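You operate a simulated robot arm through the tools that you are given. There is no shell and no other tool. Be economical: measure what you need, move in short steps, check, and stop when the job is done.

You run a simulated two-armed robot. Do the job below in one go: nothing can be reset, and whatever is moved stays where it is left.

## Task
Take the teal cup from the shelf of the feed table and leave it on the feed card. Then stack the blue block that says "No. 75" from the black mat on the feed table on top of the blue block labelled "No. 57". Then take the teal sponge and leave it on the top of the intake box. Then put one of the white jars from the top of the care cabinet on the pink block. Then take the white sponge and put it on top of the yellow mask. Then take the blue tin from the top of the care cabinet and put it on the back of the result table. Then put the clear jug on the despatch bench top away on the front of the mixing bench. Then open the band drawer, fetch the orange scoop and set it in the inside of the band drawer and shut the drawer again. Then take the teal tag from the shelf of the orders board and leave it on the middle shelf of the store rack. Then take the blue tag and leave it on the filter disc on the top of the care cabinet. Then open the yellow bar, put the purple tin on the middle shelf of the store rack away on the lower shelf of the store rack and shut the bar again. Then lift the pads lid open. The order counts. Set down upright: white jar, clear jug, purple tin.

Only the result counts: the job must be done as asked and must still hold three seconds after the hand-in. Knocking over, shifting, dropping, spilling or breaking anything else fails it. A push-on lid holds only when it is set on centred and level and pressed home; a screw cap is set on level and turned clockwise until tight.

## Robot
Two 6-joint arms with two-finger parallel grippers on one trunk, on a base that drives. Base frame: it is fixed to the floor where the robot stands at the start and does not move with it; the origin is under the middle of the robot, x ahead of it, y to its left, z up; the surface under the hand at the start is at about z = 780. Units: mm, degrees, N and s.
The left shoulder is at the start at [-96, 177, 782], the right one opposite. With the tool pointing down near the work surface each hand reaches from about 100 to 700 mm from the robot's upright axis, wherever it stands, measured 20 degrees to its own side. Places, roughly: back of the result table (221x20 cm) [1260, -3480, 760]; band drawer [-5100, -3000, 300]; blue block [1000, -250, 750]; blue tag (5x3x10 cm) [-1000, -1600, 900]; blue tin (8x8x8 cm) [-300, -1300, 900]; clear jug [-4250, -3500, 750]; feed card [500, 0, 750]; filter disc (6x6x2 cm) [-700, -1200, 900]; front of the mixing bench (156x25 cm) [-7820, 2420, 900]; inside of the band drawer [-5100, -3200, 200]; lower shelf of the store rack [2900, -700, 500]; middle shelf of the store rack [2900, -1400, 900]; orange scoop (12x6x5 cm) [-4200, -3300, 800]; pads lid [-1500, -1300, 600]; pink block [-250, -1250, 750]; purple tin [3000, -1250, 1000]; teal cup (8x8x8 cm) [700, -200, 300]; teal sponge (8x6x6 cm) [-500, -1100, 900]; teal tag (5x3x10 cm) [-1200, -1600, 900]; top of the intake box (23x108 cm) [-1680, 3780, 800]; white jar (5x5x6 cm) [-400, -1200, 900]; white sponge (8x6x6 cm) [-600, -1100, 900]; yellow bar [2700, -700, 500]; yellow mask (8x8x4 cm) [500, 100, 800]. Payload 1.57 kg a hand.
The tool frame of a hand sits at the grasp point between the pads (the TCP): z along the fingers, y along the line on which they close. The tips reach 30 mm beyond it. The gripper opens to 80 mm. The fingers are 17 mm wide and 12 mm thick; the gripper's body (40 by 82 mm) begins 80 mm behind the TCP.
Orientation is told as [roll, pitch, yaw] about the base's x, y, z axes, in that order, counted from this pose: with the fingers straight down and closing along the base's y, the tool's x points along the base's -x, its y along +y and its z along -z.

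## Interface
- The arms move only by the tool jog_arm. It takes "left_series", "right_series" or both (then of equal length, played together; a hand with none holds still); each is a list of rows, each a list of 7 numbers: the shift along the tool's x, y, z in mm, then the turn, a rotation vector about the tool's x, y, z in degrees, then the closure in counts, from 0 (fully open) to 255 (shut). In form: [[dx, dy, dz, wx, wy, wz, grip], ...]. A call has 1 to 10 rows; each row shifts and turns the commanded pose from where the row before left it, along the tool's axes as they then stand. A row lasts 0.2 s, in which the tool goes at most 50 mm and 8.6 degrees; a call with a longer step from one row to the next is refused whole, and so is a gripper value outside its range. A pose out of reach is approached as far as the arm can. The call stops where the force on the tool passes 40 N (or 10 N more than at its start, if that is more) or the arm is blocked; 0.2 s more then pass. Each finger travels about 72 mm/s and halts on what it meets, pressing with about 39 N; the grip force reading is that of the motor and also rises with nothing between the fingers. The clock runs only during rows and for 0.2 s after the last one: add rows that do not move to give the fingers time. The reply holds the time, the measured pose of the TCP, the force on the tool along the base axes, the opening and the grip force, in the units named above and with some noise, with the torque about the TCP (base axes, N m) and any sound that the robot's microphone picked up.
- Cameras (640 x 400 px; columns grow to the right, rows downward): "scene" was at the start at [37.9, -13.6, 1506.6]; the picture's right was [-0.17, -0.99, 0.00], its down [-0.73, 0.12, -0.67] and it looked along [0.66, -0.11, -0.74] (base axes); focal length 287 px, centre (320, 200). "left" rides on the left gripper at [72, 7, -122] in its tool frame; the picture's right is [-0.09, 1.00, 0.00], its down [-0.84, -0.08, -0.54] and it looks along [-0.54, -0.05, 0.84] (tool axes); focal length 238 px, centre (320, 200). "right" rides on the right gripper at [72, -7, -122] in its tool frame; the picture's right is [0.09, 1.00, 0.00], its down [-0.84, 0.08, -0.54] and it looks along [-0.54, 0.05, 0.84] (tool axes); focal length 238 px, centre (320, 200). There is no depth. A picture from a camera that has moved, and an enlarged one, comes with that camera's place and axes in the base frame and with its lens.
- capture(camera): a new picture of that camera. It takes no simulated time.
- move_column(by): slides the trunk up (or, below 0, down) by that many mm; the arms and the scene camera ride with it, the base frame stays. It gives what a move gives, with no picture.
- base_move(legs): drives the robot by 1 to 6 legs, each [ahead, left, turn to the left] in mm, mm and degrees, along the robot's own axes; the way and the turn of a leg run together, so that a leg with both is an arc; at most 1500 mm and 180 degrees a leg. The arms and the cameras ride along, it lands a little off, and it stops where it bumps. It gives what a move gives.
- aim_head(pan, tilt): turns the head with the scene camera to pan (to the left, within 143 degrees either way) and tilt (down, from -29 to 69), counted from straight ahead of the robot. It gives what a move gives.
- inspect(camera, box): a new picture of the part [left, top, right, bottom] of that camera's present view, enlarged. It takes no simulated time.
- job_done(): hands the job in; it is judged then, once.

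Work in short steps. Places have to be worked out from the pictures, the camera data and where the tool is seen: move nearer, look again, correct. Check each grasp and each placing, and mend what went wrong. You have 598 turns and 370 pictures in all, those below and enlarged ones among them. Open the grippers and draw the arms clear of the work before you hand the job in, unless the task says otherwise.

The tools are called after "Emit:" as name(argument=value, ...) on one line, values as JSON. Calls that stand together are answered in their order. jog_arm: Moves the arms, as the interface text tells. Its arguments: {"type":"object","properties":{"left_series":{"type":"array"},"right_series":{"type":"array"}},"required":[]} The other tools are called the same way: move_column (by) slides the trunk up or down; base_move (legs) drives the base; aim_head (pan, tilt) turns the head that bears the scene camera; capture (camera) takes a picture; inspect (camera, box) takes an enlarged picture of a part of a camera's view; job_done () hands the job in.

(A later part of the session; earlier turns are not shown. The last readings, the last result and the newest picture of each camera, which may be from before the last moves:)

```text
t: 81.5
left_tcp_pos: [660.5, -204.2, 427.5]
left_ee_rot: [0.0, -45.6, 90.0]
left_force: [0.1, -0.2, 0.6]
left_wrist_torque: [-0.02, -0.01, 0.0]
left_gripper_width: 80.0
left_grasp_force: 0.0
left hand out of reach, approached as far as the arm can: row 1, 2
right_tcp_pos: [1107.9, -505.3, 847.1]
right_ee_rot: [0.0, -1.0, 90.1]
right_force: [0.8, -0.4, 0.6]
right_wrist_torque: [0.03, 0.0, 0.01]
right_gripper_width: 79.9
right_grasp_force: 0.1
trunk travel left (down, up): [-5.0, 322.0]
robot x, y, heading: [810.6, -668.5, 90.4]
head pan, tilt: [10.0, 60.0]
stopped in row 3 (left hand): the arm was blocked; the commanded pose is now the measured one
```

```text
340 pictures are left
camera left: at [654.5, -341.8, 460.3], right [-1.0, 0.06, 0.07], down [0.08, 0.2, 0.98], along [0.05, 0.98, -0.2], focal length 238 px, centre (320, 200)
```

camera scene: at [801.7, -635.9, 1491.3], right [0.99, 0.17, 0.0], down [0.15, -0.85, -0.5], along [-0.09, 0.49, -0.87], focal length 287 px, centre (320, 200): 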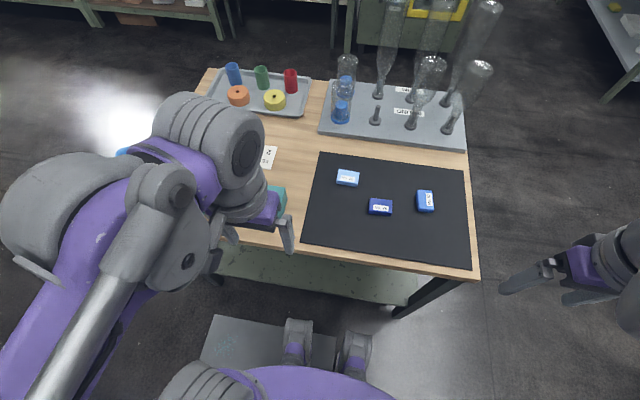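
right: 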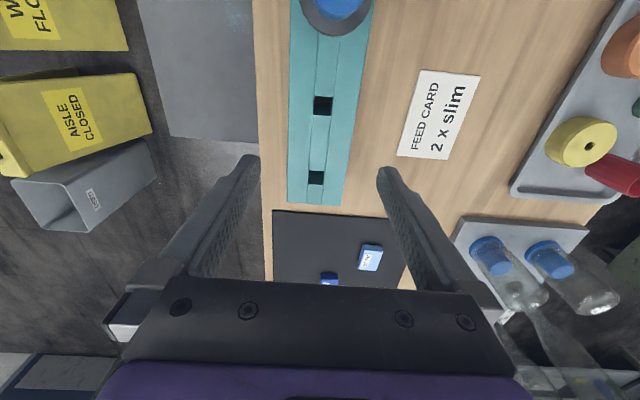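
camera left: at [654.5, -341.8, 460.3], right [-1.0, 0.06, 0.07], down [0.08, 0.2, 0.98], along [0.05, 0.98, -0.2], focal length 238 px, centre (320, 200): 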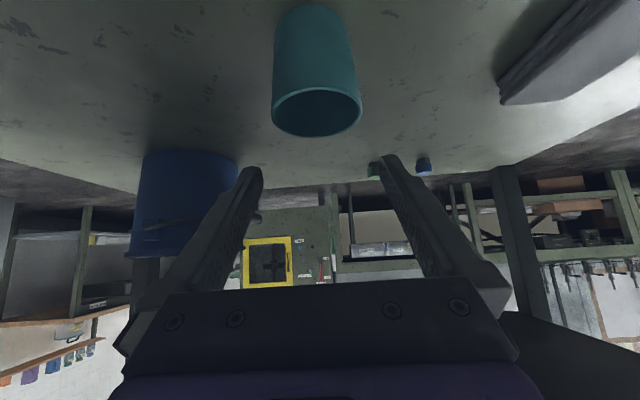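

The arm met resistance and the robot shifted a few mm. I look at the left arm with the scene camera.

Emit:
aim_head(pan=40, tilt=60)

Emit:
capture(camera="scene")

```text
t: 82.4
left_tcp_pos: [661.3, -203.7, 427.8]
left_ee_rot: [0.1, -46.0, 90.0]
left_force: [-0.7, 0.4, -0.2]
left_wrist_torque: [0.01, -0.02, 0.04]
left_gripper_width: 80.2
left_grasp_force: 0.1
right_tcp_pos: [1107.1, -505.4, 848.7]
right_ee_rot: [0.1, -1.1, 90.0]
right_force: [-0.6, 0.2, -0.3]
right_wrist_torque: [-0.03, 0.02, -0.04]
right_gripper_width: 80.0
right_grasp_force: 0.2
trunk travel left (down, up): [-5.0, 322.0]
robot x, y, heading: [811.4, -663.8, 90.2]
head pan, tilt: [40.0, 60.0]
```

```text
339 pictures are left
camera scene: at [772.1, -626.3, 1269.7], right [0.77, 0.64, 0.01], down [0.56, -0.65, -0.51], along [-0.32, 0.4, -0.86], focal length 287 px, centre (320, 200)
```

scene: 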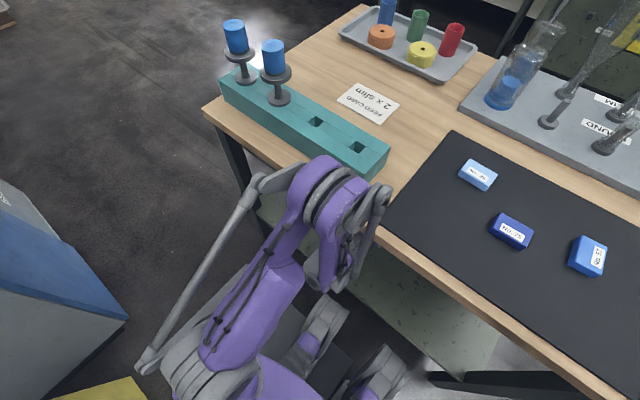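

The left elbow is pressing the table edge: from this heading the base is too near. I'll retract, then return with the robot parallel to the table (heading 0) and the left arm reaching sideways with more room.

Emit:
jog_arm(left_series=[[-12, 0, -43, 0, 0, 0, 0], [2.8, 0, -48, 0, 0, 0, 0], [19.1, 0, -33.3, 0, 7.5, 0, 0], [23.3, 0, -30.4, 0, 7.5, 0, 0], [27, 0, -27.2, 0, 7.5, 0, 0], [30.4, 0, -23.4, 0, 7.5, 0, 0], [33.1, 0, -19.3, 0, 7.5, 0, 0], [35.4, 0, -14.7, 0, 7.5, 0, 0], [0, 0, 0, 0, 0, 0, 0]])

Emit:
capture(camera="scene")

```text
t: 84.4
left_tcp_pos: [661.2, -472.6, 549.3]
left_ee_rot: [0.0, 0.2, 90.0]
left_force: [0.4, -0.3, 1.0]
left_wrist_torque: [0.04, 0.0, 0.0]
left_gripper_width: 80.2
left_grasp_force: 0.1
right_tcp_pos: [1106.0, -490.7, 846.9]
right_ee_rot: [-0.1, 0.0, 90.1]
right_force: [0.4, 0.4, 0.3]
right_wrist_torque: [0.03, 0.0, -0.01]
right_gripper_width: 80.0
right_grasp_force: 0.0
trunk travel left (down, up): [-5.0, 322.0]
robot x, y, heading: [813.7, -665.5, 90.0]
head pan, tilt: [40.0, 60.0]
```

```text
338 pictures are left
camera scene: at [770.4, -604.2, 1268.8], right [0.77, 0.64, 0.0], down [0.56, -0.66, -0.5], along [-0.32, 0.38, -0.87], focal length 287 px, centre (320, 200)
```

scene: 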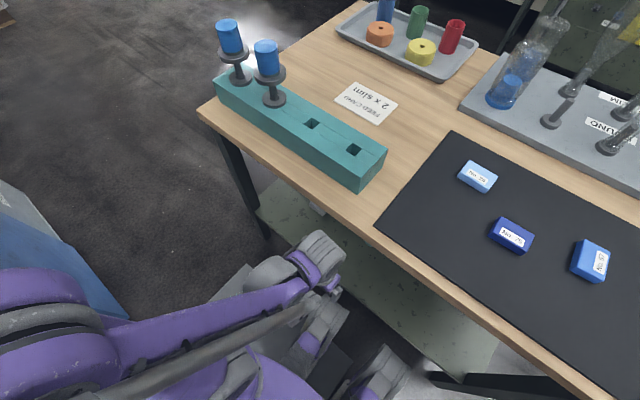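

Geometry suggests standing diagonally past the table's corner (about (1210,-690), heading 120°), giving the left arm a long clear path under the table. I drive there.

Emit:
base_move(legs=[[-25, 0, 0], [0, -490, 0], [0, 0, 30], [45, 78, 0]])

Emit:
capture(camera="scene")

Emit:
capture(camera="left")

```text
t: 92.1
left_tcp_pos: [990.0, -598.7, 548.5]
left_ee_rot: [0.0, 0.0, 120.0]
left_force: [-0.1, 0.9, 0.0]
left_wrist_torque: [-0.01, 0.02, -0.01]
left_gripper_width: 80.2
left_grasp_force: 0.0
right_tcp_pos: [1384.8, -391.6, 847.1]
right_ee_rot: [-0.1, -0.1, 120.1]
right_force: [-0.2, 0.1, 0.1]
right_wrist_torque: [-0.03, -0.03, -0.03]
right_gripper_width: 79.9
right_grasp_force: 0.1
trunk travel left (down, up): [-5.0, 322.0]
robot x, y, heading: [1214.8, -688.0, 120.3]
head pan, tilt: [40.0, 60.0]
```

```text
337 pictures are left
camera scene: at [1150.6, -659.0, 1268.8], right [0.34, 0.94, 0.0], down [0.81, -0.29, -0.5], along [-0.47, 0.17, -0.87], focal length 287 px, centre (320, 200)
```

scene: 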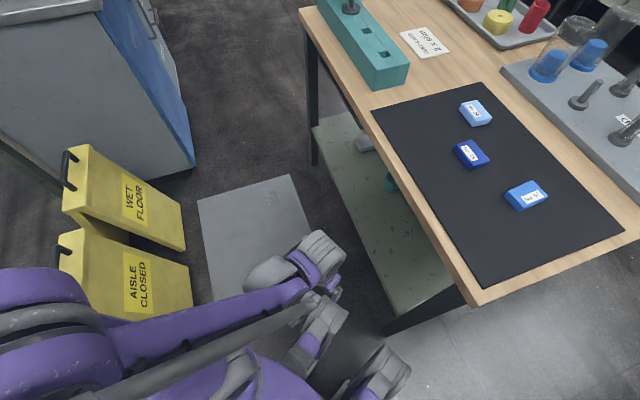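

```text
336 pictures are left
camera left: at [1020.1, -664.7, 670.0], right [-0.91, -0.42, 0.0], down [-0.35, 0.76, 0.54], along [-0.23, 0.49, -0.84], focal length 238 px, centre (320, 200)
```

left: 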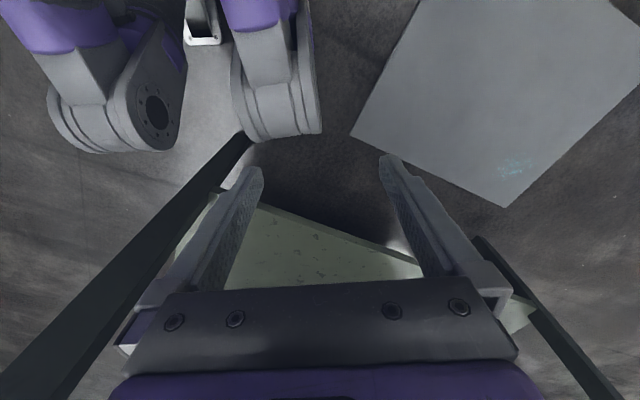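

Good clear view: the cup shows at about (655,-160). Now I tilt the hand forward 45° while advancing under the edge.

Emit:
jog_arm(left_series=[[-45, 10, 10, 0, -7.5, 0, 0], [-43.3, 10, 15.8, 0, -7.5, 0, 0], [-40.9, 10, 21.3, 0, -7.5, 0, 0], [-37.8, 10, 26.4, 0, -7.5, 0, 0], [-34, 10, 31.2, 0, -7.5, 0, 0], [-29.6, 10, 35.3, 0, -7.5, 0, 0], [-3.5, 2, 46, 0, 0, 0, 0], [14, 0, 42, 0, 0, 0, 0], [14, 0, 42, 0, 0, 0, 0], [0, 0, 0, 0, 0, 0, 0]])

Emit:
capture(camera="left")

Emit:
capture(camera="scene")

```text
t: 94.3
left_tcp_pos: [763.8, -331.8, 377.5]
left_ee_rot: [-0.1, -44.9, 120.1]
left_force: [-0.2, 1.1, -0.2]
left_wrist_torque: [-0.02, -0.01, -0.01]
left_gripper_width: 80.0
left_grasp_force: 0.0
right_tcp_pos: [1384.5, -391.7, 846.0]
right_ee_rot: [0.0, -0.1, 120.1]
right_force: [0.5, -0.6, 0.2]
right_wrist_torque: [-0.03, 0.03, 0.01]
right_gripper_width: 79.6
right_grasp_force: 0.1
trunk travel left (down, up): [-5.0, 322.0]
robot x, y, heading: [1216.9, -687.5, 120.1]
head pan, tilt: [40.0, 60.0]
```

```text
335 pictures are left
camera left: at [827.4, -453.5, 413.3], right [-0.89, -0.44, 0.06], down [-0.04, 0.22, 0.97], along [-0.45, 0.87, -0.21], focal length 238 px, centre (320, 200)
```

left: 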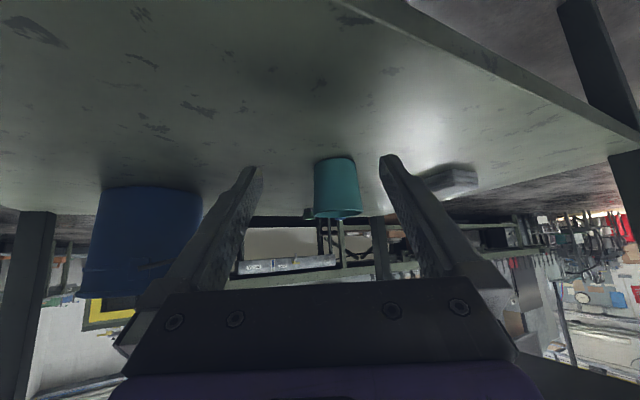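

```text
334 pictures are left
camera scene: at [1151.0, -659.0, 1268.8], right [0.34, 0.94, 0.0], down [0.81, -0.29, -0.5], along [-0.47, 0.17, -0.87], focal length 287 px, centre (320, 200)
```

scene: 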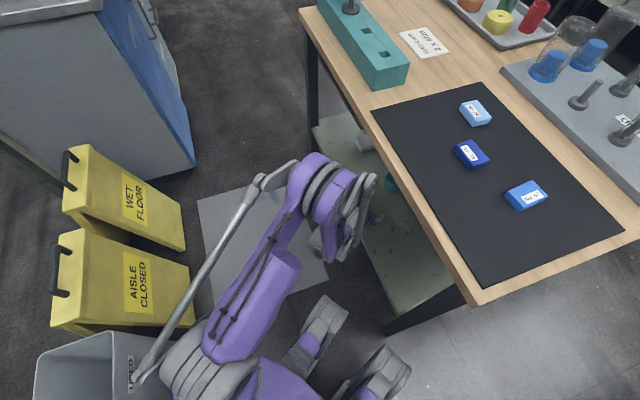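

Triangulating the three views: cup axis ≈ (660,-181), rim z≈364, diameter ≈65. I line up, look once more, then go in.

Emit:
jog_arm(left_series=[[-4.2, 7, 38.2, 0, 0, 0, 0], [-4.2, 7, 38.2, 0, 0, 0, 0], [0, 0, 0, 0, 0, 0, 0]])

Emit:
capture(camera="left")

```text
t: 95.1
left_tcp_pos: [720.6, -286.8, 330.5]
left_ee_rot: [0.1, -44.9, 120.1]
left_force: [0.8, 0.5, 0.1]
left_wrist_torque: [-0.02, -0.02, 0.0]
left_gripper_width: 79.7
left_grasp_force: 0.1
right_tcp_pos: [1384.5, -392.4, 847.3]
right_ee_rot: [-0.1, -0.1, 120.0]
right_force: [-0.3, -0.6, 0.2]
right_wrist_torque: [-0.03, -0.03, 0.0]
right_gripper_width: 80.2
right_grasp_force: 0.1
trunk travel left (down, up): [-5.0, 322.0]
robot x, y, heading: [1216.5, -688.5, 120.3]
head pan, tilt: [40.0, 60.0]
```

```text
333 pictures are left
camera left: at [784.9, -408.9, 365.4], right [-0.89, -0.44, 0.06], down [-0.04, 0.22, 0.97], along [-0.45, 0.87, -0.21], focal length 238 px, centre (320, 200)
```

left: 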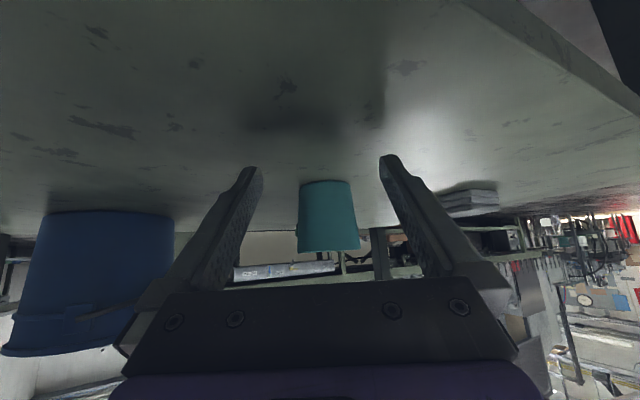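

Laterally centred (cup at column 327 as expected). I advance 122 mm horizontally and close.

Emit:
jog_arm(left_series=[[-21.6, 0, 21.6, 0, 0, 0, 0], [-21.6, 0, 21.6, 0, 0, 0, 0], [-21.6, 0, 21.6, 0, 0, 0, 0], [-21.6, 0, 21.6, 0, 0, 0, 0], [0, 0, 0, 0, 0, 0, 0], [0, 0, 0, 0, 0, 0, 255], [0, 0, 0, 0, 0, 0, 255], [0, 0, 0, 0, 0, 0, 255]])

Emit:
capture(camera="left")

```text
t: 96.9
left_tcp_pos: [660.5, -182.0, 330.4]
left_ee_rot: [0.0, -44.9, 120.1]
left_force: [-1.2, -0.9, 2.0]
left_wrist_torque: [0.05, -0.03, 0.0]
left_gripper_width: 68.0
left_grasp_force: 39.0
right_tcp_pos: [1384.9, -393.1, 845.9]
right_ee_rot: [0.0, -0.1, 120.0]
right_force: [-0.4, -0.4, 0.3]
right_wrist_torque: [0.01, -0.01, -0.01]
right_gripper_width: 79.9
right_grasp_force: 0.1
trunk travel left (down, up): [-5.0, 322.0]
robot x, y, heading: [1215.9, -687.1, 120.2]
head pan, tilt: [40.0, 60.0]
```

```text
332 pictures are left
camera left: at [723.9, -303.4, 365.3], right [-0.89, -0.44, 0.06], down [-0.04, 0.22, 0.97], along [-0.45, 0.87, -0.21], focal length 238 px, centre (320, 200)
```

left: 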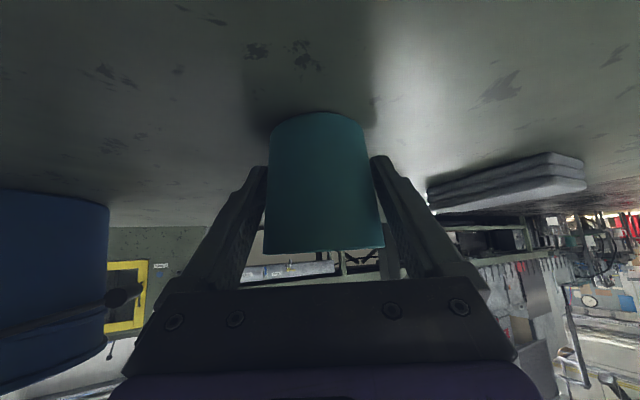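

Cup gripped at 68 mm. I lift it 45 mm and check it follows before backing the base out.

Emit:
jog_arm(left_series=[[-8, 0, -8, 0, 0, 0, 255], [-12, 0, -12, 0, 0, 0, 255], [-12, 0, -12, 0, 0, 0, 255], [0, 0, 0, 0, 0, 0, 255]])

Emit:
capture(camera="left")

```text
t: 97.9
left_tcp_pos: [660.8, -181.6, 375.0]
left_ee_rot: [0.0, -44.9, 120.1]
left_force: [-0.2, -0.2, 0.2]
left_wrist_torque: [-0.02, -0.03, 0.02]
left_gripper_width: 67.9
left_grasp_force: 38.6
right_tcp_pos: [1385.2, -391.9, 846.3]
right_ee_rot: [0.0, 0.0, 120.1]
right_force: [0.0, 0.6, 0.0]
right_wrist_torque: [-0.02, 0.06, -0.03]
right_gripper_width: 80.1
right_grasp_force: 0.0
trunk travel left (down, up): [-5.0, 322.0]
robot x, y, heading: [1219.0, -691.7, 120.1]
head pan, tilt: [40.0, 60.0]
```

```text
331 pictures are left
camera left: at [723.7, -303.8, 410.5], right [-0.89, -0.44, 0.06], down [-0.04, 0.22, 0.97], along [-0.45, 0.87, -0.21], focal length 238 px, centre (320, 200)
```

left: 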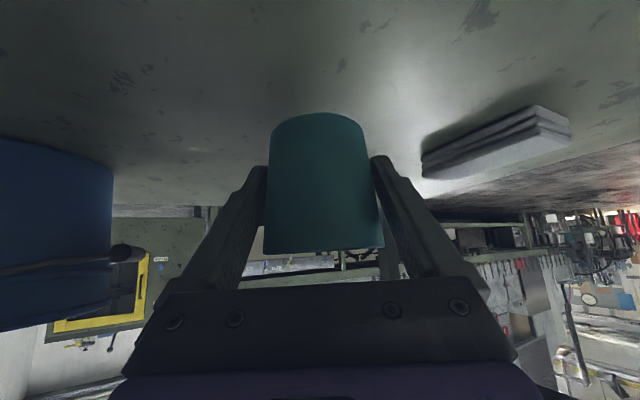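

Cup held and lifted. I back the base out along its heading and raise the trunk.

Emit:
base_move(legs=[[-420, 0, 0]])

Emit:
move_column(by=320)

Emit:
jog_arm(left_series=[[-2, 0, -44, 0, 0, 0, 255], [-2, 0, -44, 0, 0, 0, 255], [-2, 0, -44, 0, 0, 0, 255], [-2, 0, -44, 0, 0, 0, 255], [-32, 0, -32, 0, 0, 0, 255], [-32, 0, -32, 0, 0, 0, 255], [-32, 0, -32, 0, 0, 0, 255], [0, 0, 0, 0, 0, 0, 255]])

Emit:
aim_head(pan=20, tilt=45)

Emit:
capture(camera="scene")

```text
t: 100.5
left_tcp_pos: [870.0, -542.2, 375.2]
left_ee_rot: [0.1, -44.9, 120.0]
left_force: [0.6, 0.3, 0.6]
left_wrist_torque: [0.0, -0.03, -0.02]
left_gripper_width: 67.7
left_grasp_force: 39.0
right_tcp_pos: [1594.7, -753.9, 846.1]
right_ee_rot: [0.0, -0.1, 120.2]
right_force: [0.5, 0.2, 0.1]
right_wrist_torque: [-0.02, -0.01, -0.02]
right_gripper_width: 79.9
right_grasp_force: 0.1
trunk travel left (down, up): [-5.0, 322.0]
robot x, y, heading: [1429.5, -1051.1, 120.2]
head pan, tilt: [40.0, 60.0]
```

```text
t: 103.7
left_tcp_pos: [871.8, -543.0, 695.4]
left_ee_rot: [0.0, -44.9, 120.1]
left_force: [-0.1, 0.6, -0.3]
left_wrist_torque: [0.03, -0.02, 0.0]
left_gripper_width: 67.6
left_grasp_force: 39.2
right_tcp_pos: [1595.6, -753.6, 1165.3]
right_ee_rot: [0.0, -0.2, 120.0]
right_force: [0.0, 0.3, 0.5]
right_wrist_torque: [0.01, 0.02, 0.02]
right_gripper_width: 80.1
right_grasp_force: 0.1
trunk travel left (down, up): [-325.0, 2.0]
robot x, y, heading: [1428.1, -1047.4, 120.0]
head pan, tilt: [40.0, 60.0]
```

```text
t: 105.5
left_tcp_pos: [929.7, -644.9, 960.9]
left_ee_rot: [0.0, -44.9, 120.1]
left_force: [-0.5, 0.6, -0.2]
left_wrist_torque: [-0.03, -0.02, 0.03]
left_gripper_width: 67.7
left_grasp_force: 38.6
right_tcp_pos: [1594.4, -753.9, 1166.5]
right_ee_rot: [0.0, -0.1, 120.1]
right_force: [-0.3, 1.6, 0.5]
right_wrist_torque: [0.0, -0.01, -0.01]
right_gripper_width: 80.1
right_grasp_force: 0.1
trunk travel left (down, up): [-325.0, 2.0]
robot x, y, heading: [1425.7, -1049.9, 120.0]
head pan, tilt: [40.0, 60.0]
```

```text
t: 106.3
left_tcp_pos: [930.2, -644.9, 961.3]
left_ee_rot: [-0.1, -44.9, 120.0]
left_force: [0.0, 0.3, -0.3]
left_wrist_torque: [-0.02, 0.0, -0.02]
left_gripper_width: 67.7
left_grasp_force: 38.6
right_tcp_pos: [1594.3, -753.7, 1166.6]
right_ee_rot: [0.0, -0.1, 120.1]
right_force: [-0.7, 0.3, -0.1]
right_wrist_torque: [0.0, 0.0, -0.04]
right_gripper_width: 79.9
right_grasp_force: 0.1
trunk travel left (down, up): [-325.0, 2.0]
robot x, y, heading: [1428.3, -1047.8, 120.4]
head pan, tilt: [20.0, 45.0]
```

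```text
330 pictures are left
camera scene: at [1387.2, -1036.2, 1615.9], right [0.64, 0.77, 0.0], down [0.54, -0.45, -0.71], along [-0.54, 0.45, -0.71], focal length 287 px, centre (320, 200)
```

scene: 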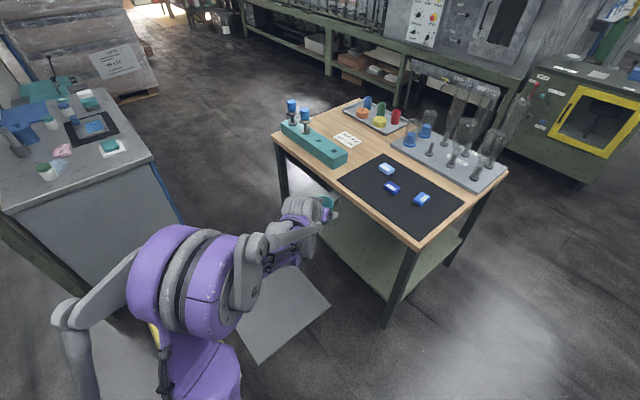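

Now I pull the cup in closer, turn back to heading 90 and drive to the table's right side.

Emit:
jog_arm(left_series=[[31.8, 0, -31.8, 0, 0, 0, 255], [31.8, 0, -31.8, 0, 0, 0, 255], [31.8, 0, -31.8, 0, 0, 0, 255], [31.8, 0, -31.8, 0, 0, 0, 255], [31.8, 0, -31.8, 0, 0, 0, 255], [0, 0, 0, 0, 0, 0, 255]])

Emit:
base_move(legs=[[0, 0, -30.3], [375, 0, 0], [0, 640, 0]])

Emit:
aim_head(pan=25, tilt=50)

Emit:
capture(camera="scene")

```text
t: 107.7
left_tcp_pos: [1041.7, -840.5, 961.5]
left_ee_rot: [-0.1, -44.9, 120.0]
left_force: [-0.1, 0.7, -0.8]
left_wrist_torque: [-0.01, -0.01, -0.01]
left_gripper_width: 67.6
left_grasp_force: 39.2
right_tcp_pos: [1594.4, -752.7, 1165.4]
right_ee_rot: [0.0, -0.2, 120.1]
right_force: [-0.8, -0.3, -0.8]
right_wrist_torque: [0.0, -0.02, -0.03]
right_gripper_width: 80.0
right_grasp_force: 0.0
trunk travel left (down, up): [-325.0, 2.0]
robot x, y, heading: [1428.5, -1047.8, 120.1]
head pan, tilt: [20.0, 45.0]
```

```text
t: 117.2
left_tcp_pos: [563.7, -297.8, 961.3]
left_ee_rot: [0.0, -44.9, 89.8]
left_force: [0.9, 0.6, -0.6]
left_wrist_torque: [0.05, -0.04, -0.03]
left_gripper_width: 67.6
left_grasp_force: 39.0
right_tcp_pos: [1083.2, -500.9, 1166.5]
right_ee_rot: [0.0, -0.1, 89.9]
right_force: [-0.4, 0.7, 0.1]
right_wrist_torque: [-0.03, -0.04, -0.02]
right_gripper_width: 80.0
right_grasp_force: 0.1
trunk travel left (down, up): [-325.0, 2.0]
robot x, y, heading: [790.5, -674.8, 89.8]
head pan, tilt: [20.0, 45.0]
```

```text
t: 117.9
left_tcp_pos: [561.5, -297.5, 961.3]
left_ee_rot: [0.0, -44.9, 89.7]
left_force: [0.0, -0.3, -0.3]
left_wrist_torque: [0.02, -0.01, 0.03]
left_gripper_width: 67.5
left_grasp_force: 38.4
right_tcp_pos: [1083.1, -501.3, 1166.3]
right_ee_rot: [0.0, -0.1, 89.8]
right_force: [0.4, -0.5, -1.1]
right_wrist_torque: [-0.05, -0.01, 0.0]
right_gripper_width: 80.0
right_grasp_force: 0.1
trunk travel left (down, up): [-325.0, 2.0]
robot x, y, heading: [791.9, -672.8, 89.7]
head pan, tilt: [25.0, 50.0]
```

```text
329 pictures are left
camera scene: at [757.0, -647.5, 1609.1], right [0.91, 0.42, 0.0], down [0.32, -0.7, -0.64], along [-0.27, 0.58, -0.77], focal length 287 px, centre (320, 200)
```

scene: 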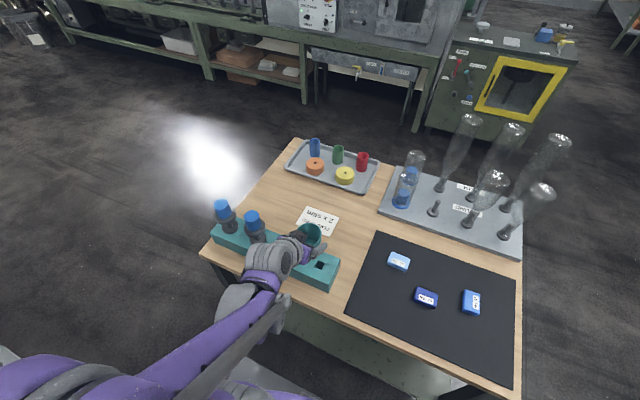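

Card centre is at about (508,-112). To keep the hand clear of the teal rack I first yaw the hand by about 52° about the vertical, so it comes in from the mat side.

Emit:
jog_arm(left_series=[[0, 0, 0, -5.3, 0, -5.3, 255], [0, 0, 0, -5.3, 0, -5.3, 255], [0, 0, 0, -5.3, 0, -5.3, 255], [0, 0, 0, -5.3, 0, -5.3, 255], [0, 0, 0, -5.3, 0, -5.3, 255], [0, 0, 0, -5.3, 0, -5.3, 255], [0, 0, 0, -5.3, 0, -5.3, 255], [0, 0, 0, 0, 0, 0, 255]])

```text
t: 119.7
left_tcp_pos: [562.1, -299.1, 962.1]
left_ee_rot: [0.2, -45.0, 142.1]
left_force: [-0.2, 0.4, -1.0]
left_wrist_torque: [0.01, 0.0, 0.0]
left_gripper_width: 67.7
left_grasp_force: 39.2
right_tcp_pos: [1082.3, -501.8, 1166.3]
right_ee_rot: [0.0, -0.1, 89.8]
right_force: [0.2, 0.5, -0.1]
right_wrist_torque: [0.0, 0.02, 0.01]
right_gripper_width: 79.9
right_grasp_force: 0.1
trunk travel left (down, up): [-325.0, 2.0]
robot x, y, heading: [787.7, -674.8, 90.1]
head pan, tilt: [25.0, 50.0]
```

Emit:
jog_arm(left_series=[[-22.3, -22.9, 22.3, 0, 0, 0, 255], [-22.3, -22.9, 22.3, 0, 0, 0, 255], [-22.3, -22.9, 22.3, 0, 0, 0, 255], [-22.3, -22.9, 22.3, 0, 0, 0, 255], [-22.3, -22.9, 22.3, 0, 0, 0, 255], [21.2, 0, 21.2, 0, 0, 0, 255], [21.2, 0, 21.2, 0, 0, 0, 255], [21.2, 0, 21.2, 0, 0, 0, 255], [0, 0, 0, 0, 0, 0, 255]])

Emit:
inspect(camera="scene", box=[220, 150, 420, 275])

Emit:
capture(camera="left")

```text
t: 121.7
left_tcp_pos: [508.1, -112.1, 870.1]
left_ee_rot: [0.1, -44.9, 142.2]
left_force: [0.3, -0.2, -0.2]
left_wrist_torque: [0.02, 0.0, 0.02]
left_gripper_width: 67.5
left_grasp_force: 38.9
right_tcp_pos: [1084.9, -501.7, 1166.6]
right_ee_rot: [0.1, -0.2, 89.9]
right_force: [0.1, -0.2, 0.4]
right_wrist_torque: [-0.04, 0.02, 0.05]
right_gripper_width: 80.1
right_grasp_force: 0.1
trunk travel left (down, up): [-325.0, 2.0]
robot x, y, heading: [787.2, -671.8, 89.9]
head pan, tilt: [25.0, 50.0]
```

```text
3.20 times, centred on (320, 212) of scene
camera zoom: at [757.2, -647.9, 1609.1], right [0.91, 0.42, 0.0], down [0.32, -0.7, -0.64], along [-0.27, 0.58, -0.77], focal length 918 px, centre (320, 160)
```

zoom: 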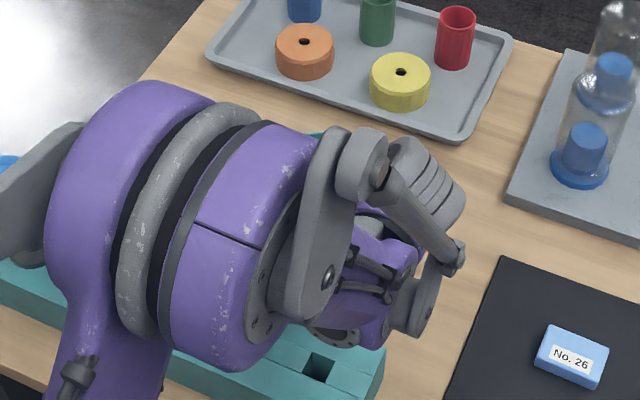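

```text
327 pictures are left
camera left: at [613.3, -200.8, 904.9], right [-0.66, -0.75, 0.07], down [-0.12, 0.19, 0.97], along [-0.74, 0.64, -0.21], focal length 238 px, centre (320, 200)
```

left: 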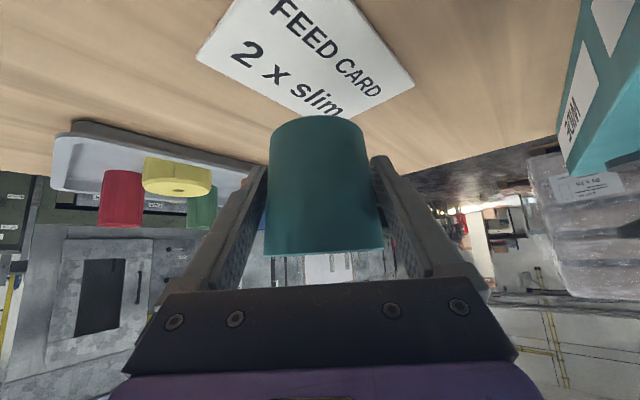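

Card centre ≈(502,-108); cup is nearly above it. I lower toward it, then finish in small steps watching the force.

Emit:
jog_arm(left_series=[[18, 4, 18, 0, 0, 0, 255], [5.7, 0, 5.7, 0, 0, 0, 255], [2.1, 0, 2.1, 0, 0, 0, 255], [2.1, 0, 2.1, 0, 0, 0, 255], [0, 0, 0, 0, 0, 0, 255]])

Emit:
capture(camera="left")

```text
t: 122.9
left_tcp_pos: [504.8, -113.2, 831.8]
left_ee_rot: [0.2, -44.9, 142.1]
left_force: [-0.1, 0.3, -0.5]
left_wrist_torque: [-0.02, 0.02, -0.03]
left_gripper_width: 67.5
left_grasp_force: 39.1
right_tcp_pos: [1083.7, -502.0, 1167.2]
right_ee_rot: [0.0, -0.1, 89.8]
right_force: [-0.8, -1.1, -0.3]
right_wrist_torque: [-0.01, 0.01, 0.01]
right_gripper_width: 80.0
right_grasp_force: 0.1
trunk travel left (down, up): [-325.0, 2.0]
robot x, y, heading: [789.8, -675.6, 89.7]
head pan, tilt: [25.0, 50.0]
```

```text
326 pictures are left
camera left: at [610.5, -203.3, 865.7], right [-0.66, -0.75, 0.07], down [-0.12, 0.19, 0.97], along [-0.74, 0.64, -0.21], focal length 238 px, centre (320, 200)
```

left: 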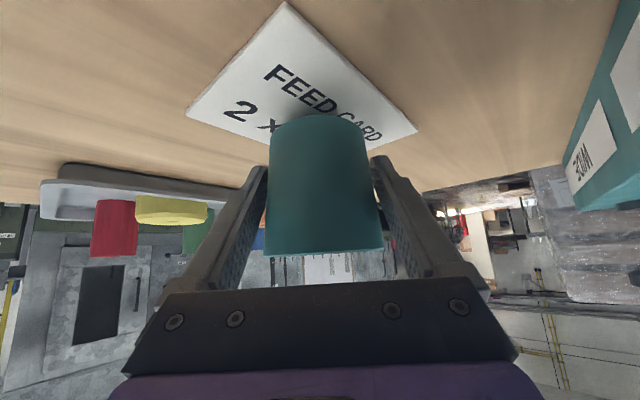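

Card spans x 436–565, y -154…-62, so the cup is centred. Continue down in 3 mm steps.

Emit:
jog_arm(left_series=[[2.1, 0, 2.1, 0, 0, 0, 255], [2.1, 0, 2.1, 0, 0, 0, 255], [0, 0, 0, 0, 0, 0, 255]])

Emit:
jog_arm(left_series=[[2.1, 0, 2.1, 0, 0, 0, 255], [0, 0, 0, 0, 0, 0, 255]])

Emit:
jog_arm(left_series=[[2.1, 0, 2.1, 0, 0, 0, 255], [0, 0, 0, 0, 0, 0, 255]])

```text
t: 123.7
left_tcp_pos: [506.9, -113.9, 823.9]
left_ee_rot: [0.1, -44.9, 142.1]
left_force: [-0.1, -0.7, -1.0]
left_wrist_torque: [0.03, -0.03, 0.02]
left_gripper_width: 68.0
left_grasp_force: 39.3
right_tcp_pos: [1082.6, -501.7, 1166.5]
right_ee_rot: [-0.1, -0.1, 89.8]
right_force: [0.7, 0.0, 0.9]
right_wrist_torque: [-0.01, -0.01, 0.03]
right_gripper_width: 79.9
right_grasp_force: 0.1
trunk travel left (down, up): [-325.0, 2.0]
robot x, y, heading: [789.5, -673.4, 89.6]
head pan, tilt: [25.0, 50.0]
```

```text
t: 124.3
left_tcp_pos: [505.8, -114.6, 822.7]
left_ee_rot: [0.1, -45.0, 142.2]
left_force: [0.4, 0.1, -0.3]
left_wrist_torque: [0.01, 0.03, -0.01]
left_gripper_width: 67.5
left_grasp_force: 38.8
right_tcp_pos: [1083.6, -501.5, 1166.6]
right_ee_rot: [0.0, -0.1, 89.8]
right_force: [0.1, 1.0, 0.4]
right_wrist_torque: [0.03, 0.01, 0.0]
right_gripper_width: 80.1
right_grasp_force: 0.0
trunk travel left (down, up): [-325.0, 2.0]
robot x, y, heading: [789.0, -672.3, 89.9]
head pan, tilt: [25.0, 50.0]
```

```text
t: 124.9
left_tcp_pos: [506.1, -113.4, 819.1]
left_ee_rot: [0.1, -44.8, 142.1]
left_force: [-0.1, 0.9, -0.6]
left_wrist_torque: [0.02, 0.03, -0.01]
left_gripper_width: 67.6
left_grasp_force: 38.8
right_tcp_pos: [1083.7, -500.5, 1166.1]
right_ee_rot: [0.0, -0.1, 89.9]
right_force: [-1.1, -0.7, -0.2]
right_wrist_torque: [0.01, 0.02, 0.02]
right_gripper_width: 80.0
right_grasp_force: 0.1
trunk travel left (down, up): [-325.0, 2.0]
robot x, y, heading: [790.0, -670.7, 89.8]
head pan, tilt: [25.0, 50.0]
```

No contact yet. I check the gap in an enlarged view.

Emit:
capture(camera="left")

```text
325 pictures are left
camera left: at [610.5, -203.1, 854.0], right [-0.66, -0.75, 0.07], down [-0.12, 0.19, 0.97], along [-0.74, 0.64, -0.21], focal length 238 px, centre (320, 200)
```

left: 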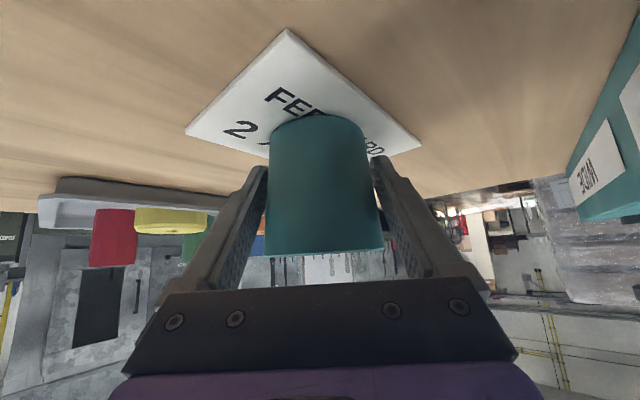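

Estimated gap ≈8 mm. Continue.

Emit:
jog_arm(left_series=[[2.1, 0, 2.1, 0, 0, 0, 255], [1.4, 0, 1.4, 0, 0, 0, 255], [0, 0, 0, 0, 0, 0, 255]])

Emit:
jog_arm(left_series=[[1.4, 0, 1.4, 0, 0, 0, 255], [0, 0, 0, 0, 0, 0, 255]])

Emit:
jog_arm(left_series=[[1.4, 0, 1.4, 0, 0, 0, 255], [0, 0, 0, 0, 0, 0, 255]])

```text
t: 125.7
left_tcp_pos: [507.3, -114.9, 816.7]
left_ee_rot: [0.0, -45.1, 142.0]
left_force: [-2.1, 3.9, 27.6]
left_wrist_torque: [0.09, 0.09, 0.01]
left_gripper_width: 67.4
left_grasp_force: 39.3
right_tcp_pos: [1083.9, -503.7, 1166.4]
right_ee_rot: [0.1, -0.3, 89.9]
right_force: [-0.4, 0.0, 0.3]
right_wrist_torque: [0.01, 0.01, 0.02]
right_gripper_width: 80.0
right_grasp_force: 0.0
trunk travel left (down, up): [-325.0, 2.0]
robot x, y, heading: [789.4, -672.1, 89.5]
head pan, tilt: [25.0, 50.0]
```

```text
t: 126.3
left_tcp_pos: [507.2, -115.4, 813.4]
left_ee_rot: [0.0, -45.0, 142.1]
left_force: [-0.3, 2.5, 29.0]
left_wrist_torque: [0.05, 0.04, -0.03]
left_gripper_width: 67.2
left_grasp_force: 39.2
right_tcp_pos: [1084.2, -502.4, 1166.5]
right_ee_rot: [0.0, -0.1, 89.8]
right_force: [0.9, -0.2, 0.6]
right_wrist_torque: [0.03, 0.04, -0.02]
right_gripper_width: 80.0
right_grasp_force: 0.2
trunk travel left (down, up): [-325.0, 2.0]
robot x, y, heading: [791.0, -667.7, 89.6]
head pan, tilt: [25.0, 50.0]
```

```text
t: 126.9
left_tcp_pos: [506.8, -114.7, 812.4]
left_ee_rot: [0.0, -45.0, 142.1]
left_force: [1.0, 1.3, 29.0]
left_wrist_torque: [0.02, 0.03, -0.04]
left_gripper_width: 66.7
left_grasp_force: 39.0
right_tcp_pos: [1084.4, -503.5, 1166.5]
right_ee_rot: [0.1, -0.2, 89.8]
right_force: [0.7, -0.8, 0.3]
right_wrist_torque: [0.0, 0.01, -0.03]
right_gripper_width: 79.8
right_grasp_force: 0.1
trunk travel left (down, up): [-325.0, 2.0]
robot x, y, heading: [787.4, -672.8, 89.9]
head pan, tilt: [25.0, 50.0]
```

The cup sits on the card. I release and back off.

Emit:
jog_arm(left_series=[[0, 0, 0, 0, 0, 0, 0], [0, 0, 0, 0, 0, 0, 0], [10, 0, -10, 0, 0, 0, 0], [14, 0, -16, 0, 0, 0, 0], [0, 0, -40, 0, 0, 0, 0], [0, 0, -45, 0, 0, 0, 0], [0, 0, -45, 0, 0, 0, 0], [0, 0, 0, 0, 0, 0, 0]])

Emit:
capture(camera="left")

```text
t: 128.7
left_tcp_pos: [608.0, -192.1, 904.1]
left_ee_rot: [0.1, -44.9, 142.2]
left_force: [0.5, -0.7, -0.1]
left_wrist_torque: [0.02, 0.02, -0.03]
left_gripper_width: 79.9
left_grasp_force: 0.0
right_tcp_pos: [1082.7, -501.3, 1166.5]
right_ee_rot: [0.0, -0.2, 89.8]
right_force: [-0.4, -0.2, 0.1]
right_wrist_torque: [0.01, -0.01, 0.0]
right_gripper_width: 79.9
right_grasp_force: 0.0
trunk travel left (down, up): [-325.0, 2.0]
robot x, y, heading: [790.9, -675.4, 90.0]
head pan, tilt: [25.0, 50.0]
```

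```text
324 pictures are left
camera left: at [711.8, -280.3, 939.0], right [-0.66, -0.75, 0.07], down [-0.12, 0.19, 0.97], along [-0.74, 0.64, -0.21], focal length 238 px, centre (320, 200)
```

left: 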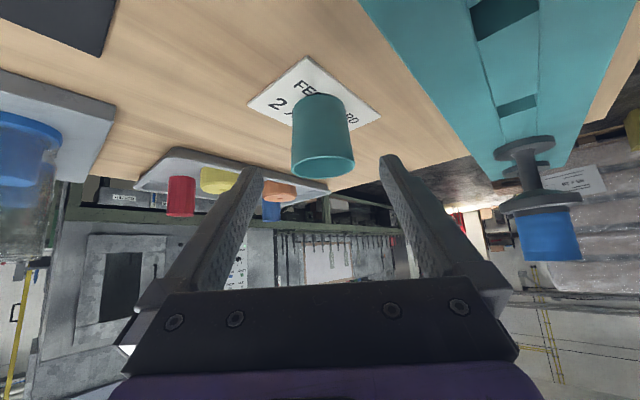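

Cup stands on the card. Now the blocks: No.75 ≈(900,-241), No.57 ≈(1016,-200). I bring the right hand above them to look, and pull the left hand back and up.

Emit:
jog_arm(left_series=[[0, 0, -40, 0, 0, 0, 0], [0, 0, -40, 0, 0, 0, 0], [20, 0, -20, 5.3, 0, 5.3, 0], [20, 0, -20, 5.3, 0, 5.3, 0], [20, 0, -20, 5.3, 0, 5.3, 0], [0, 0, 0, 5.3, 0, 5.3, 0], [0, 0, 0, 5.3, 0, 5.3, 0], [0, 0, 0, 0, 0, 0, 0]], right_series=[[-34.4, 18.3, 23.7, 0, 0, 0, 0], [-34.4, 18.3, 23.7, 0, 0, 0, 0], [-34.4, 18.3, 23.7, 0, 0, 0, 0], [-34.4, 18.3, 23.7, 0, 0, 0, 0], [-34.4, 18.3, 23.7, 0, 0, 0, 0], [-34.4, 18.3, 23.7, 0, 0, 0, 0], [-34.4, 18.3, 23.7, 0, 0, 0, 0], [0, 0, 0, 0, 0, 0, 0]])

Emit:
capture(camera="right")

```text
t: 130.5
left_tcp_pos: [711.6, -287.1, 960.8]
left_ee_rot: [0.0, -44.9, 104.5]
left_force: [0.5, -0.3, 0.8]
left_wrist_torque: [0.05, -0.01, -0.02]
left_gripper_width: 80.1
left_grasp_force: 0.0
right_tcp_pos: [956.0, -259.8, 1001.1]
right_ee_rot: [-0.1, -0.2, 89.7]
right_force: [0.2, -0.3, -0.1]
right_wrist_torque: [0.0, 0.0, 0.03]
right_gripper_width: 80.1
right_grasp_force: 0.0
trunk travel left (down, up): [-325.0, 2.0]
robot x, y, heading: [789.2, -676.2, 89.6]
head pan, tilt: [25.0, 50.0]
```

```text
323 pictures are left
camera right: at [962.0, -331.3, 1124.1], right [-1.0, -0.09, 0.0], down [-0.07, 0.84, 0.54], along [-0.05, 0.54, -0.84], focal length 238 px, centre (320, 200)
```

right: 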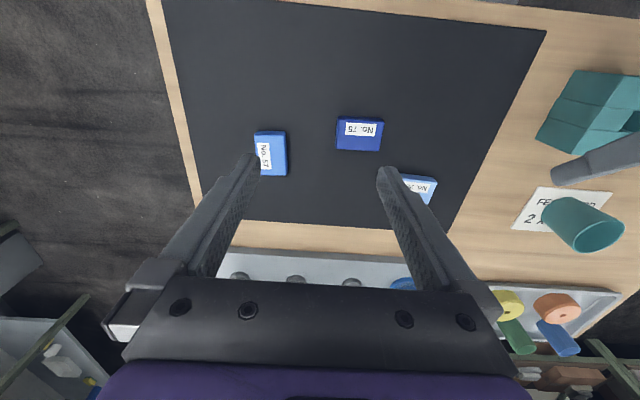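

Emit:
inspect(camera="right", box=[230, 95, 450, 215])

```text
2.91 times, centred on (340, 155) of right
camera zoom: at [962.0, -331.3, 1124.1], right [-1.0, -0.09, 0.0], down [-0.07, 0.84, 0.54], along [-0.05, 0.54, -0.84], focal length 693 px, centre (262, 331)
```

zoom: 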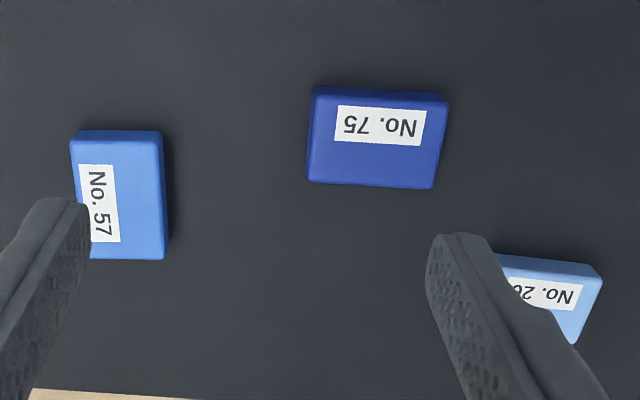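

No.75 centre ≈(899,-235), 60×41 mm; No.57 centre ≈(1018,-197). I descend above No.75 with the right hand and check alignment.

Emit:
jog_arm(right_series=[[-6.2, 14.3, 36, 0, 0, 0, 0], [-6.2, 14.3, 36, 0, 0, 0, 0], [-6.2, 14.3, 36, 0, 0, 0, 0], [-6.2, 14.3, 36, 0, 0, 0, 0], [0, 0, 0, 0, 0, 0, 0]])

Emit:
capture(camera="right")

```text
t: 131.7
left_tcp_pos: [710.6, -286.9, 960.6]
left_ee_rot: [0.1, -44.8, 104.7]
left_force: [0.5, -0.7, 0.6]
left_wrist_torque: [-0.01, 0.01, -0.02]
left_gripper_width: 79.8
left_grasp_force: 0.0
right_tcp_pos: [898.8, -235.1, 856.3]
right_ee_rot: [0.0, -0.1, 89.7]
right_force: [-0.4, -1.1, 0.0]
right_wrist_torque: [-0.03, 0.0, 0.0]
right_gripper_width: 80.1
right_grasp_force: 0.1
trunk travel left (down, up): [-325.0, 2.0]
robot x, y, heading: [786.3, -675.5, 89.7]
head pan, tilt: [25.0, 50.0]
```

```text
321 pictures are left
camera right: at [904.2, -306.4, 979.4], right [-1.0, -0.09, 0.0], down [-0.07, 0.84, 0.54], along [-0.05, 0.54, -0.84], focal length 238 px, centre (320, 200)
```

right: 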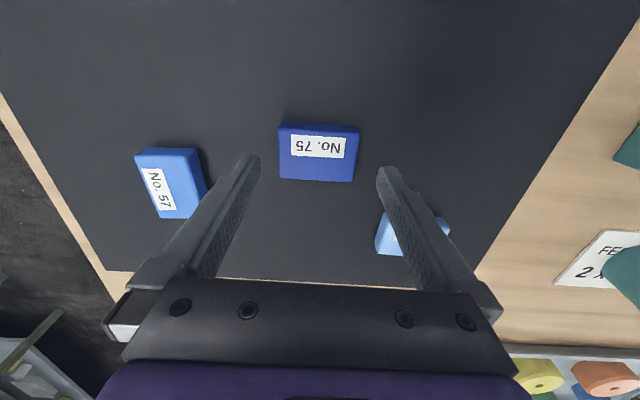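

Aligned. Descend to z≈816 and grip.

Emit:
jog_arm(right_series=[[0, 0, 20, 0, 0, 0, 0], [0, 0, 14, 0, 0, 0, 0], [0, 0, 5, 0, 0, 0, 0], [0, 0, 0, 0, 0, 0, 255], [0, 0, 0, 0, 0, 0, 255], [0, 0, 0, 0, 0, 0, 255], [0, 0, 0, 0, 0, 0, 255]])

Emit:
capture(camera="right")

```text
t: 133.3
left_tcp_pos: [710.2, -286.4, 960.9]
left_ee_rot: [0.0, -44.8, 104.6]
left_force: [-0.1, 0.0, 0.5]
left_wrist_torque: [0.0, 0.0, 0.0]
left_gripper_width: 80.2
left_grasp_force: 0.0
right_tcp_pos: [899.2, -233.3, 817.8]
right_ee_rot: [0.0, -0.1, 89.8]
right_force: [0.0, -0.2, 1.1]
right_wrist_torque: [0.0, -0.05, 0.01]
right_gripper_width: 60.9
right_grasp_force: 39.1
trunk travel left (down, up): [-325.0, 2.0]
robot x, y, heading: [791.1, -675.4, 89.6]
head pan, tilt: [25.0, 50.0]
```

```text
320 pictures are left
camera right: at [904.7, -305.5, 940.9], right [-1.0, -0.09, 0.0], down [-0.07, 0.84, 0.54], along [-0.05, 0.54, -0.84], focal length 238 px, centre (320, 200)
```

right: 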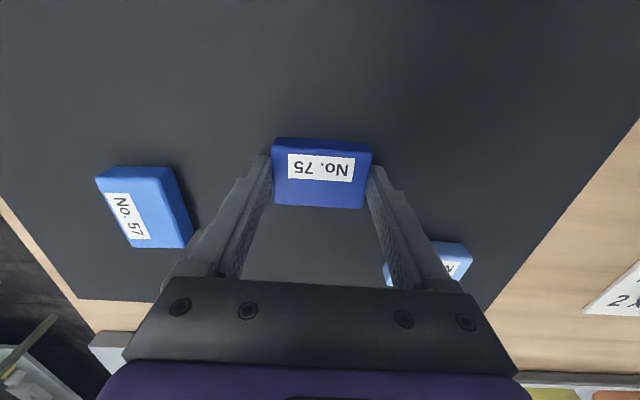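

Gripped (61 mm). Lift 70 mm and move over No.57.

Emit:
jog_arm(right_series=[[0, 0, -35, 0, 0, 0, 255], [0, 0, -35, 0, 0, 0, 255], [-12, -40, 0, 0, 0, 0, 255], [-12, -40, 0, 0, 0, 0, 255], [-12, -39, 0, 0, 0, 0, 255], [0, 0, 0, 0, 0, 0, 255]])

Emit:
capture(camera="right")

```text
t: 134.7
left_tcp_pos: [710.8, -286.0, 961.7]
left_ee_rot: [0.0, -44.9, 104.6]
left_force: [-0.7, -1.1, -1.3]
left_wrist_torque: [0.02, -0.03, -0.01]
left_gripper_width: 80.1
left_grasp_force: 0.1
right_tcp_pos: [1018.0, -199.2, 887.9]
right_ee_rot: [0.1, -0.1, 89.8]
right_force: [-1.2, 0.4, 0.0]
right_wrist_torque: [-0.02, -0.02, -0.01]
right_gripper_width: 61.0
right_grasp_force: 39.2
trunk travel left (down, up): [-325.0, 2.0]
robot x, y, heading: [788.7, -671.3, 89.6]
head pan, tilt: [25.0, 50.0]
```

```text
319 pictures are left
camera right: at [1024.1, -269.8, 1010.5], right [-1.0, -0.09, 0.0], down [-0.07, 0.84, 0.54], along [-0.05, 0.54, -0.84], focal length 238 px, centre (320, 200)
```

right: 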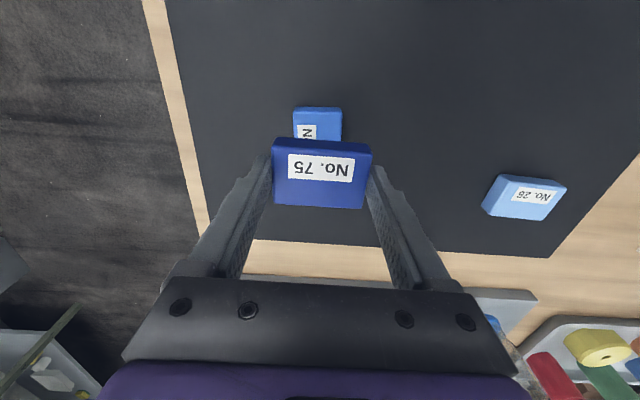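

Fine shift of +3 x and +6 y, then lower toward contact.

Emit:
jog_arm(right_series=[[-6, -3, 0, 0, 0, 0, 255], [0, 0, 30, 0, 0, 0, 255], [0, 0, 5, 0, 0, 0, 255], [0, 0, 0, 0, 0, 0, 255]])

Emit:
jog_arm(right_series=[[0, 0, 3, 0, 0, 0, 255], [0, 0, 0, 0, 0, 0, 255]])

Emit:
jog_arm(right_series=[[0, 0, 3, 0, 0, 0, 255], [0, 0, 0, 0, 0, 0, 255]])

```text
t: 135.7
left_tcp_pos: [709.6, -286.7, 961.4]
left_ee_rot: [0.1, -44.9, 104.7]
left_force: [-0.8, 0.2, 0.8]
left_wrist_torque: [-0.01, -0.02, 0.01]
left_gripper_width: 80.4
left_grasp_force: 0.0
right_tcp_pos: [1021.6, -193.4, 853.9]
right_ee_rot: [0.1, -0.1, 89.8]
right_force: [-0.4, 0.3, -0.6]
right_wrist_torque: [-0.02, -0.01, 0.0]
right_gripper_width: 60.9
right_grasp_force: 39.5
trunk travel left (down, up): [-325.0, 2.0]
robot x, y, heading: [785.7, -673.1, 89.8]
head pan, tilt: [25.0, 50.0]
```

```text
t: 136.3
left_tcp_pos: [710.3, -286.7, 962.1]
left_ee_rot: [-0.1, -44.9, 104.7]
left_force: [0.4, 0.5, -1.6]
left_wrist_torque: [0.01, 0.01, 0.0]
left_gripper_width: 79.6
left_grasp_force: 0.1
right_tcp_pos: [1021.8, -193.0, 849.4]
right_ee_rot: [0.0, -0.1, 89.8]
right_force: [0.3, 0.5, -1.0]
right_wrist_torque: [0.01, 0.01, -0.01]
right_gripper_width: 60.6
right_grasp_force: 39.2
trunk travel left (down, up): [-325.0, 2.0]
robot x, y, heading: [788.9, -672.7, 90.0]
head pan, tilt: [25.0, 50.0]
```

```text
t: 136.9
left_tcp_pos: [710.1, -285.2, 960.2]
left_ee_rot: [0.0, -45.0, 104.7]
left_force: [-0.8, 0.8, 0.6]
left_wrist_torque: [0.03, 0.02, -0.01]
left_gripper_width: 79.7
left_grasp_force: 0.1
right_tcp_pos: [1021.0, -193.0, 847.6]
right_ee_rot: [0.0, -0.1, 89.8]
right_force: [-1.2, -0.6, -0.5]
right_wrist_torque: [-0.04, -0.02, -0.01]
right_gripper_width: 60.9
right_grasp_force: 38.9
trunk travel left (down, up): [-325.0, 2.0]
robot x, y, heading: [787.4, -673.5, 89.7]
head pan, tilt: [25.0, 50.0]
```

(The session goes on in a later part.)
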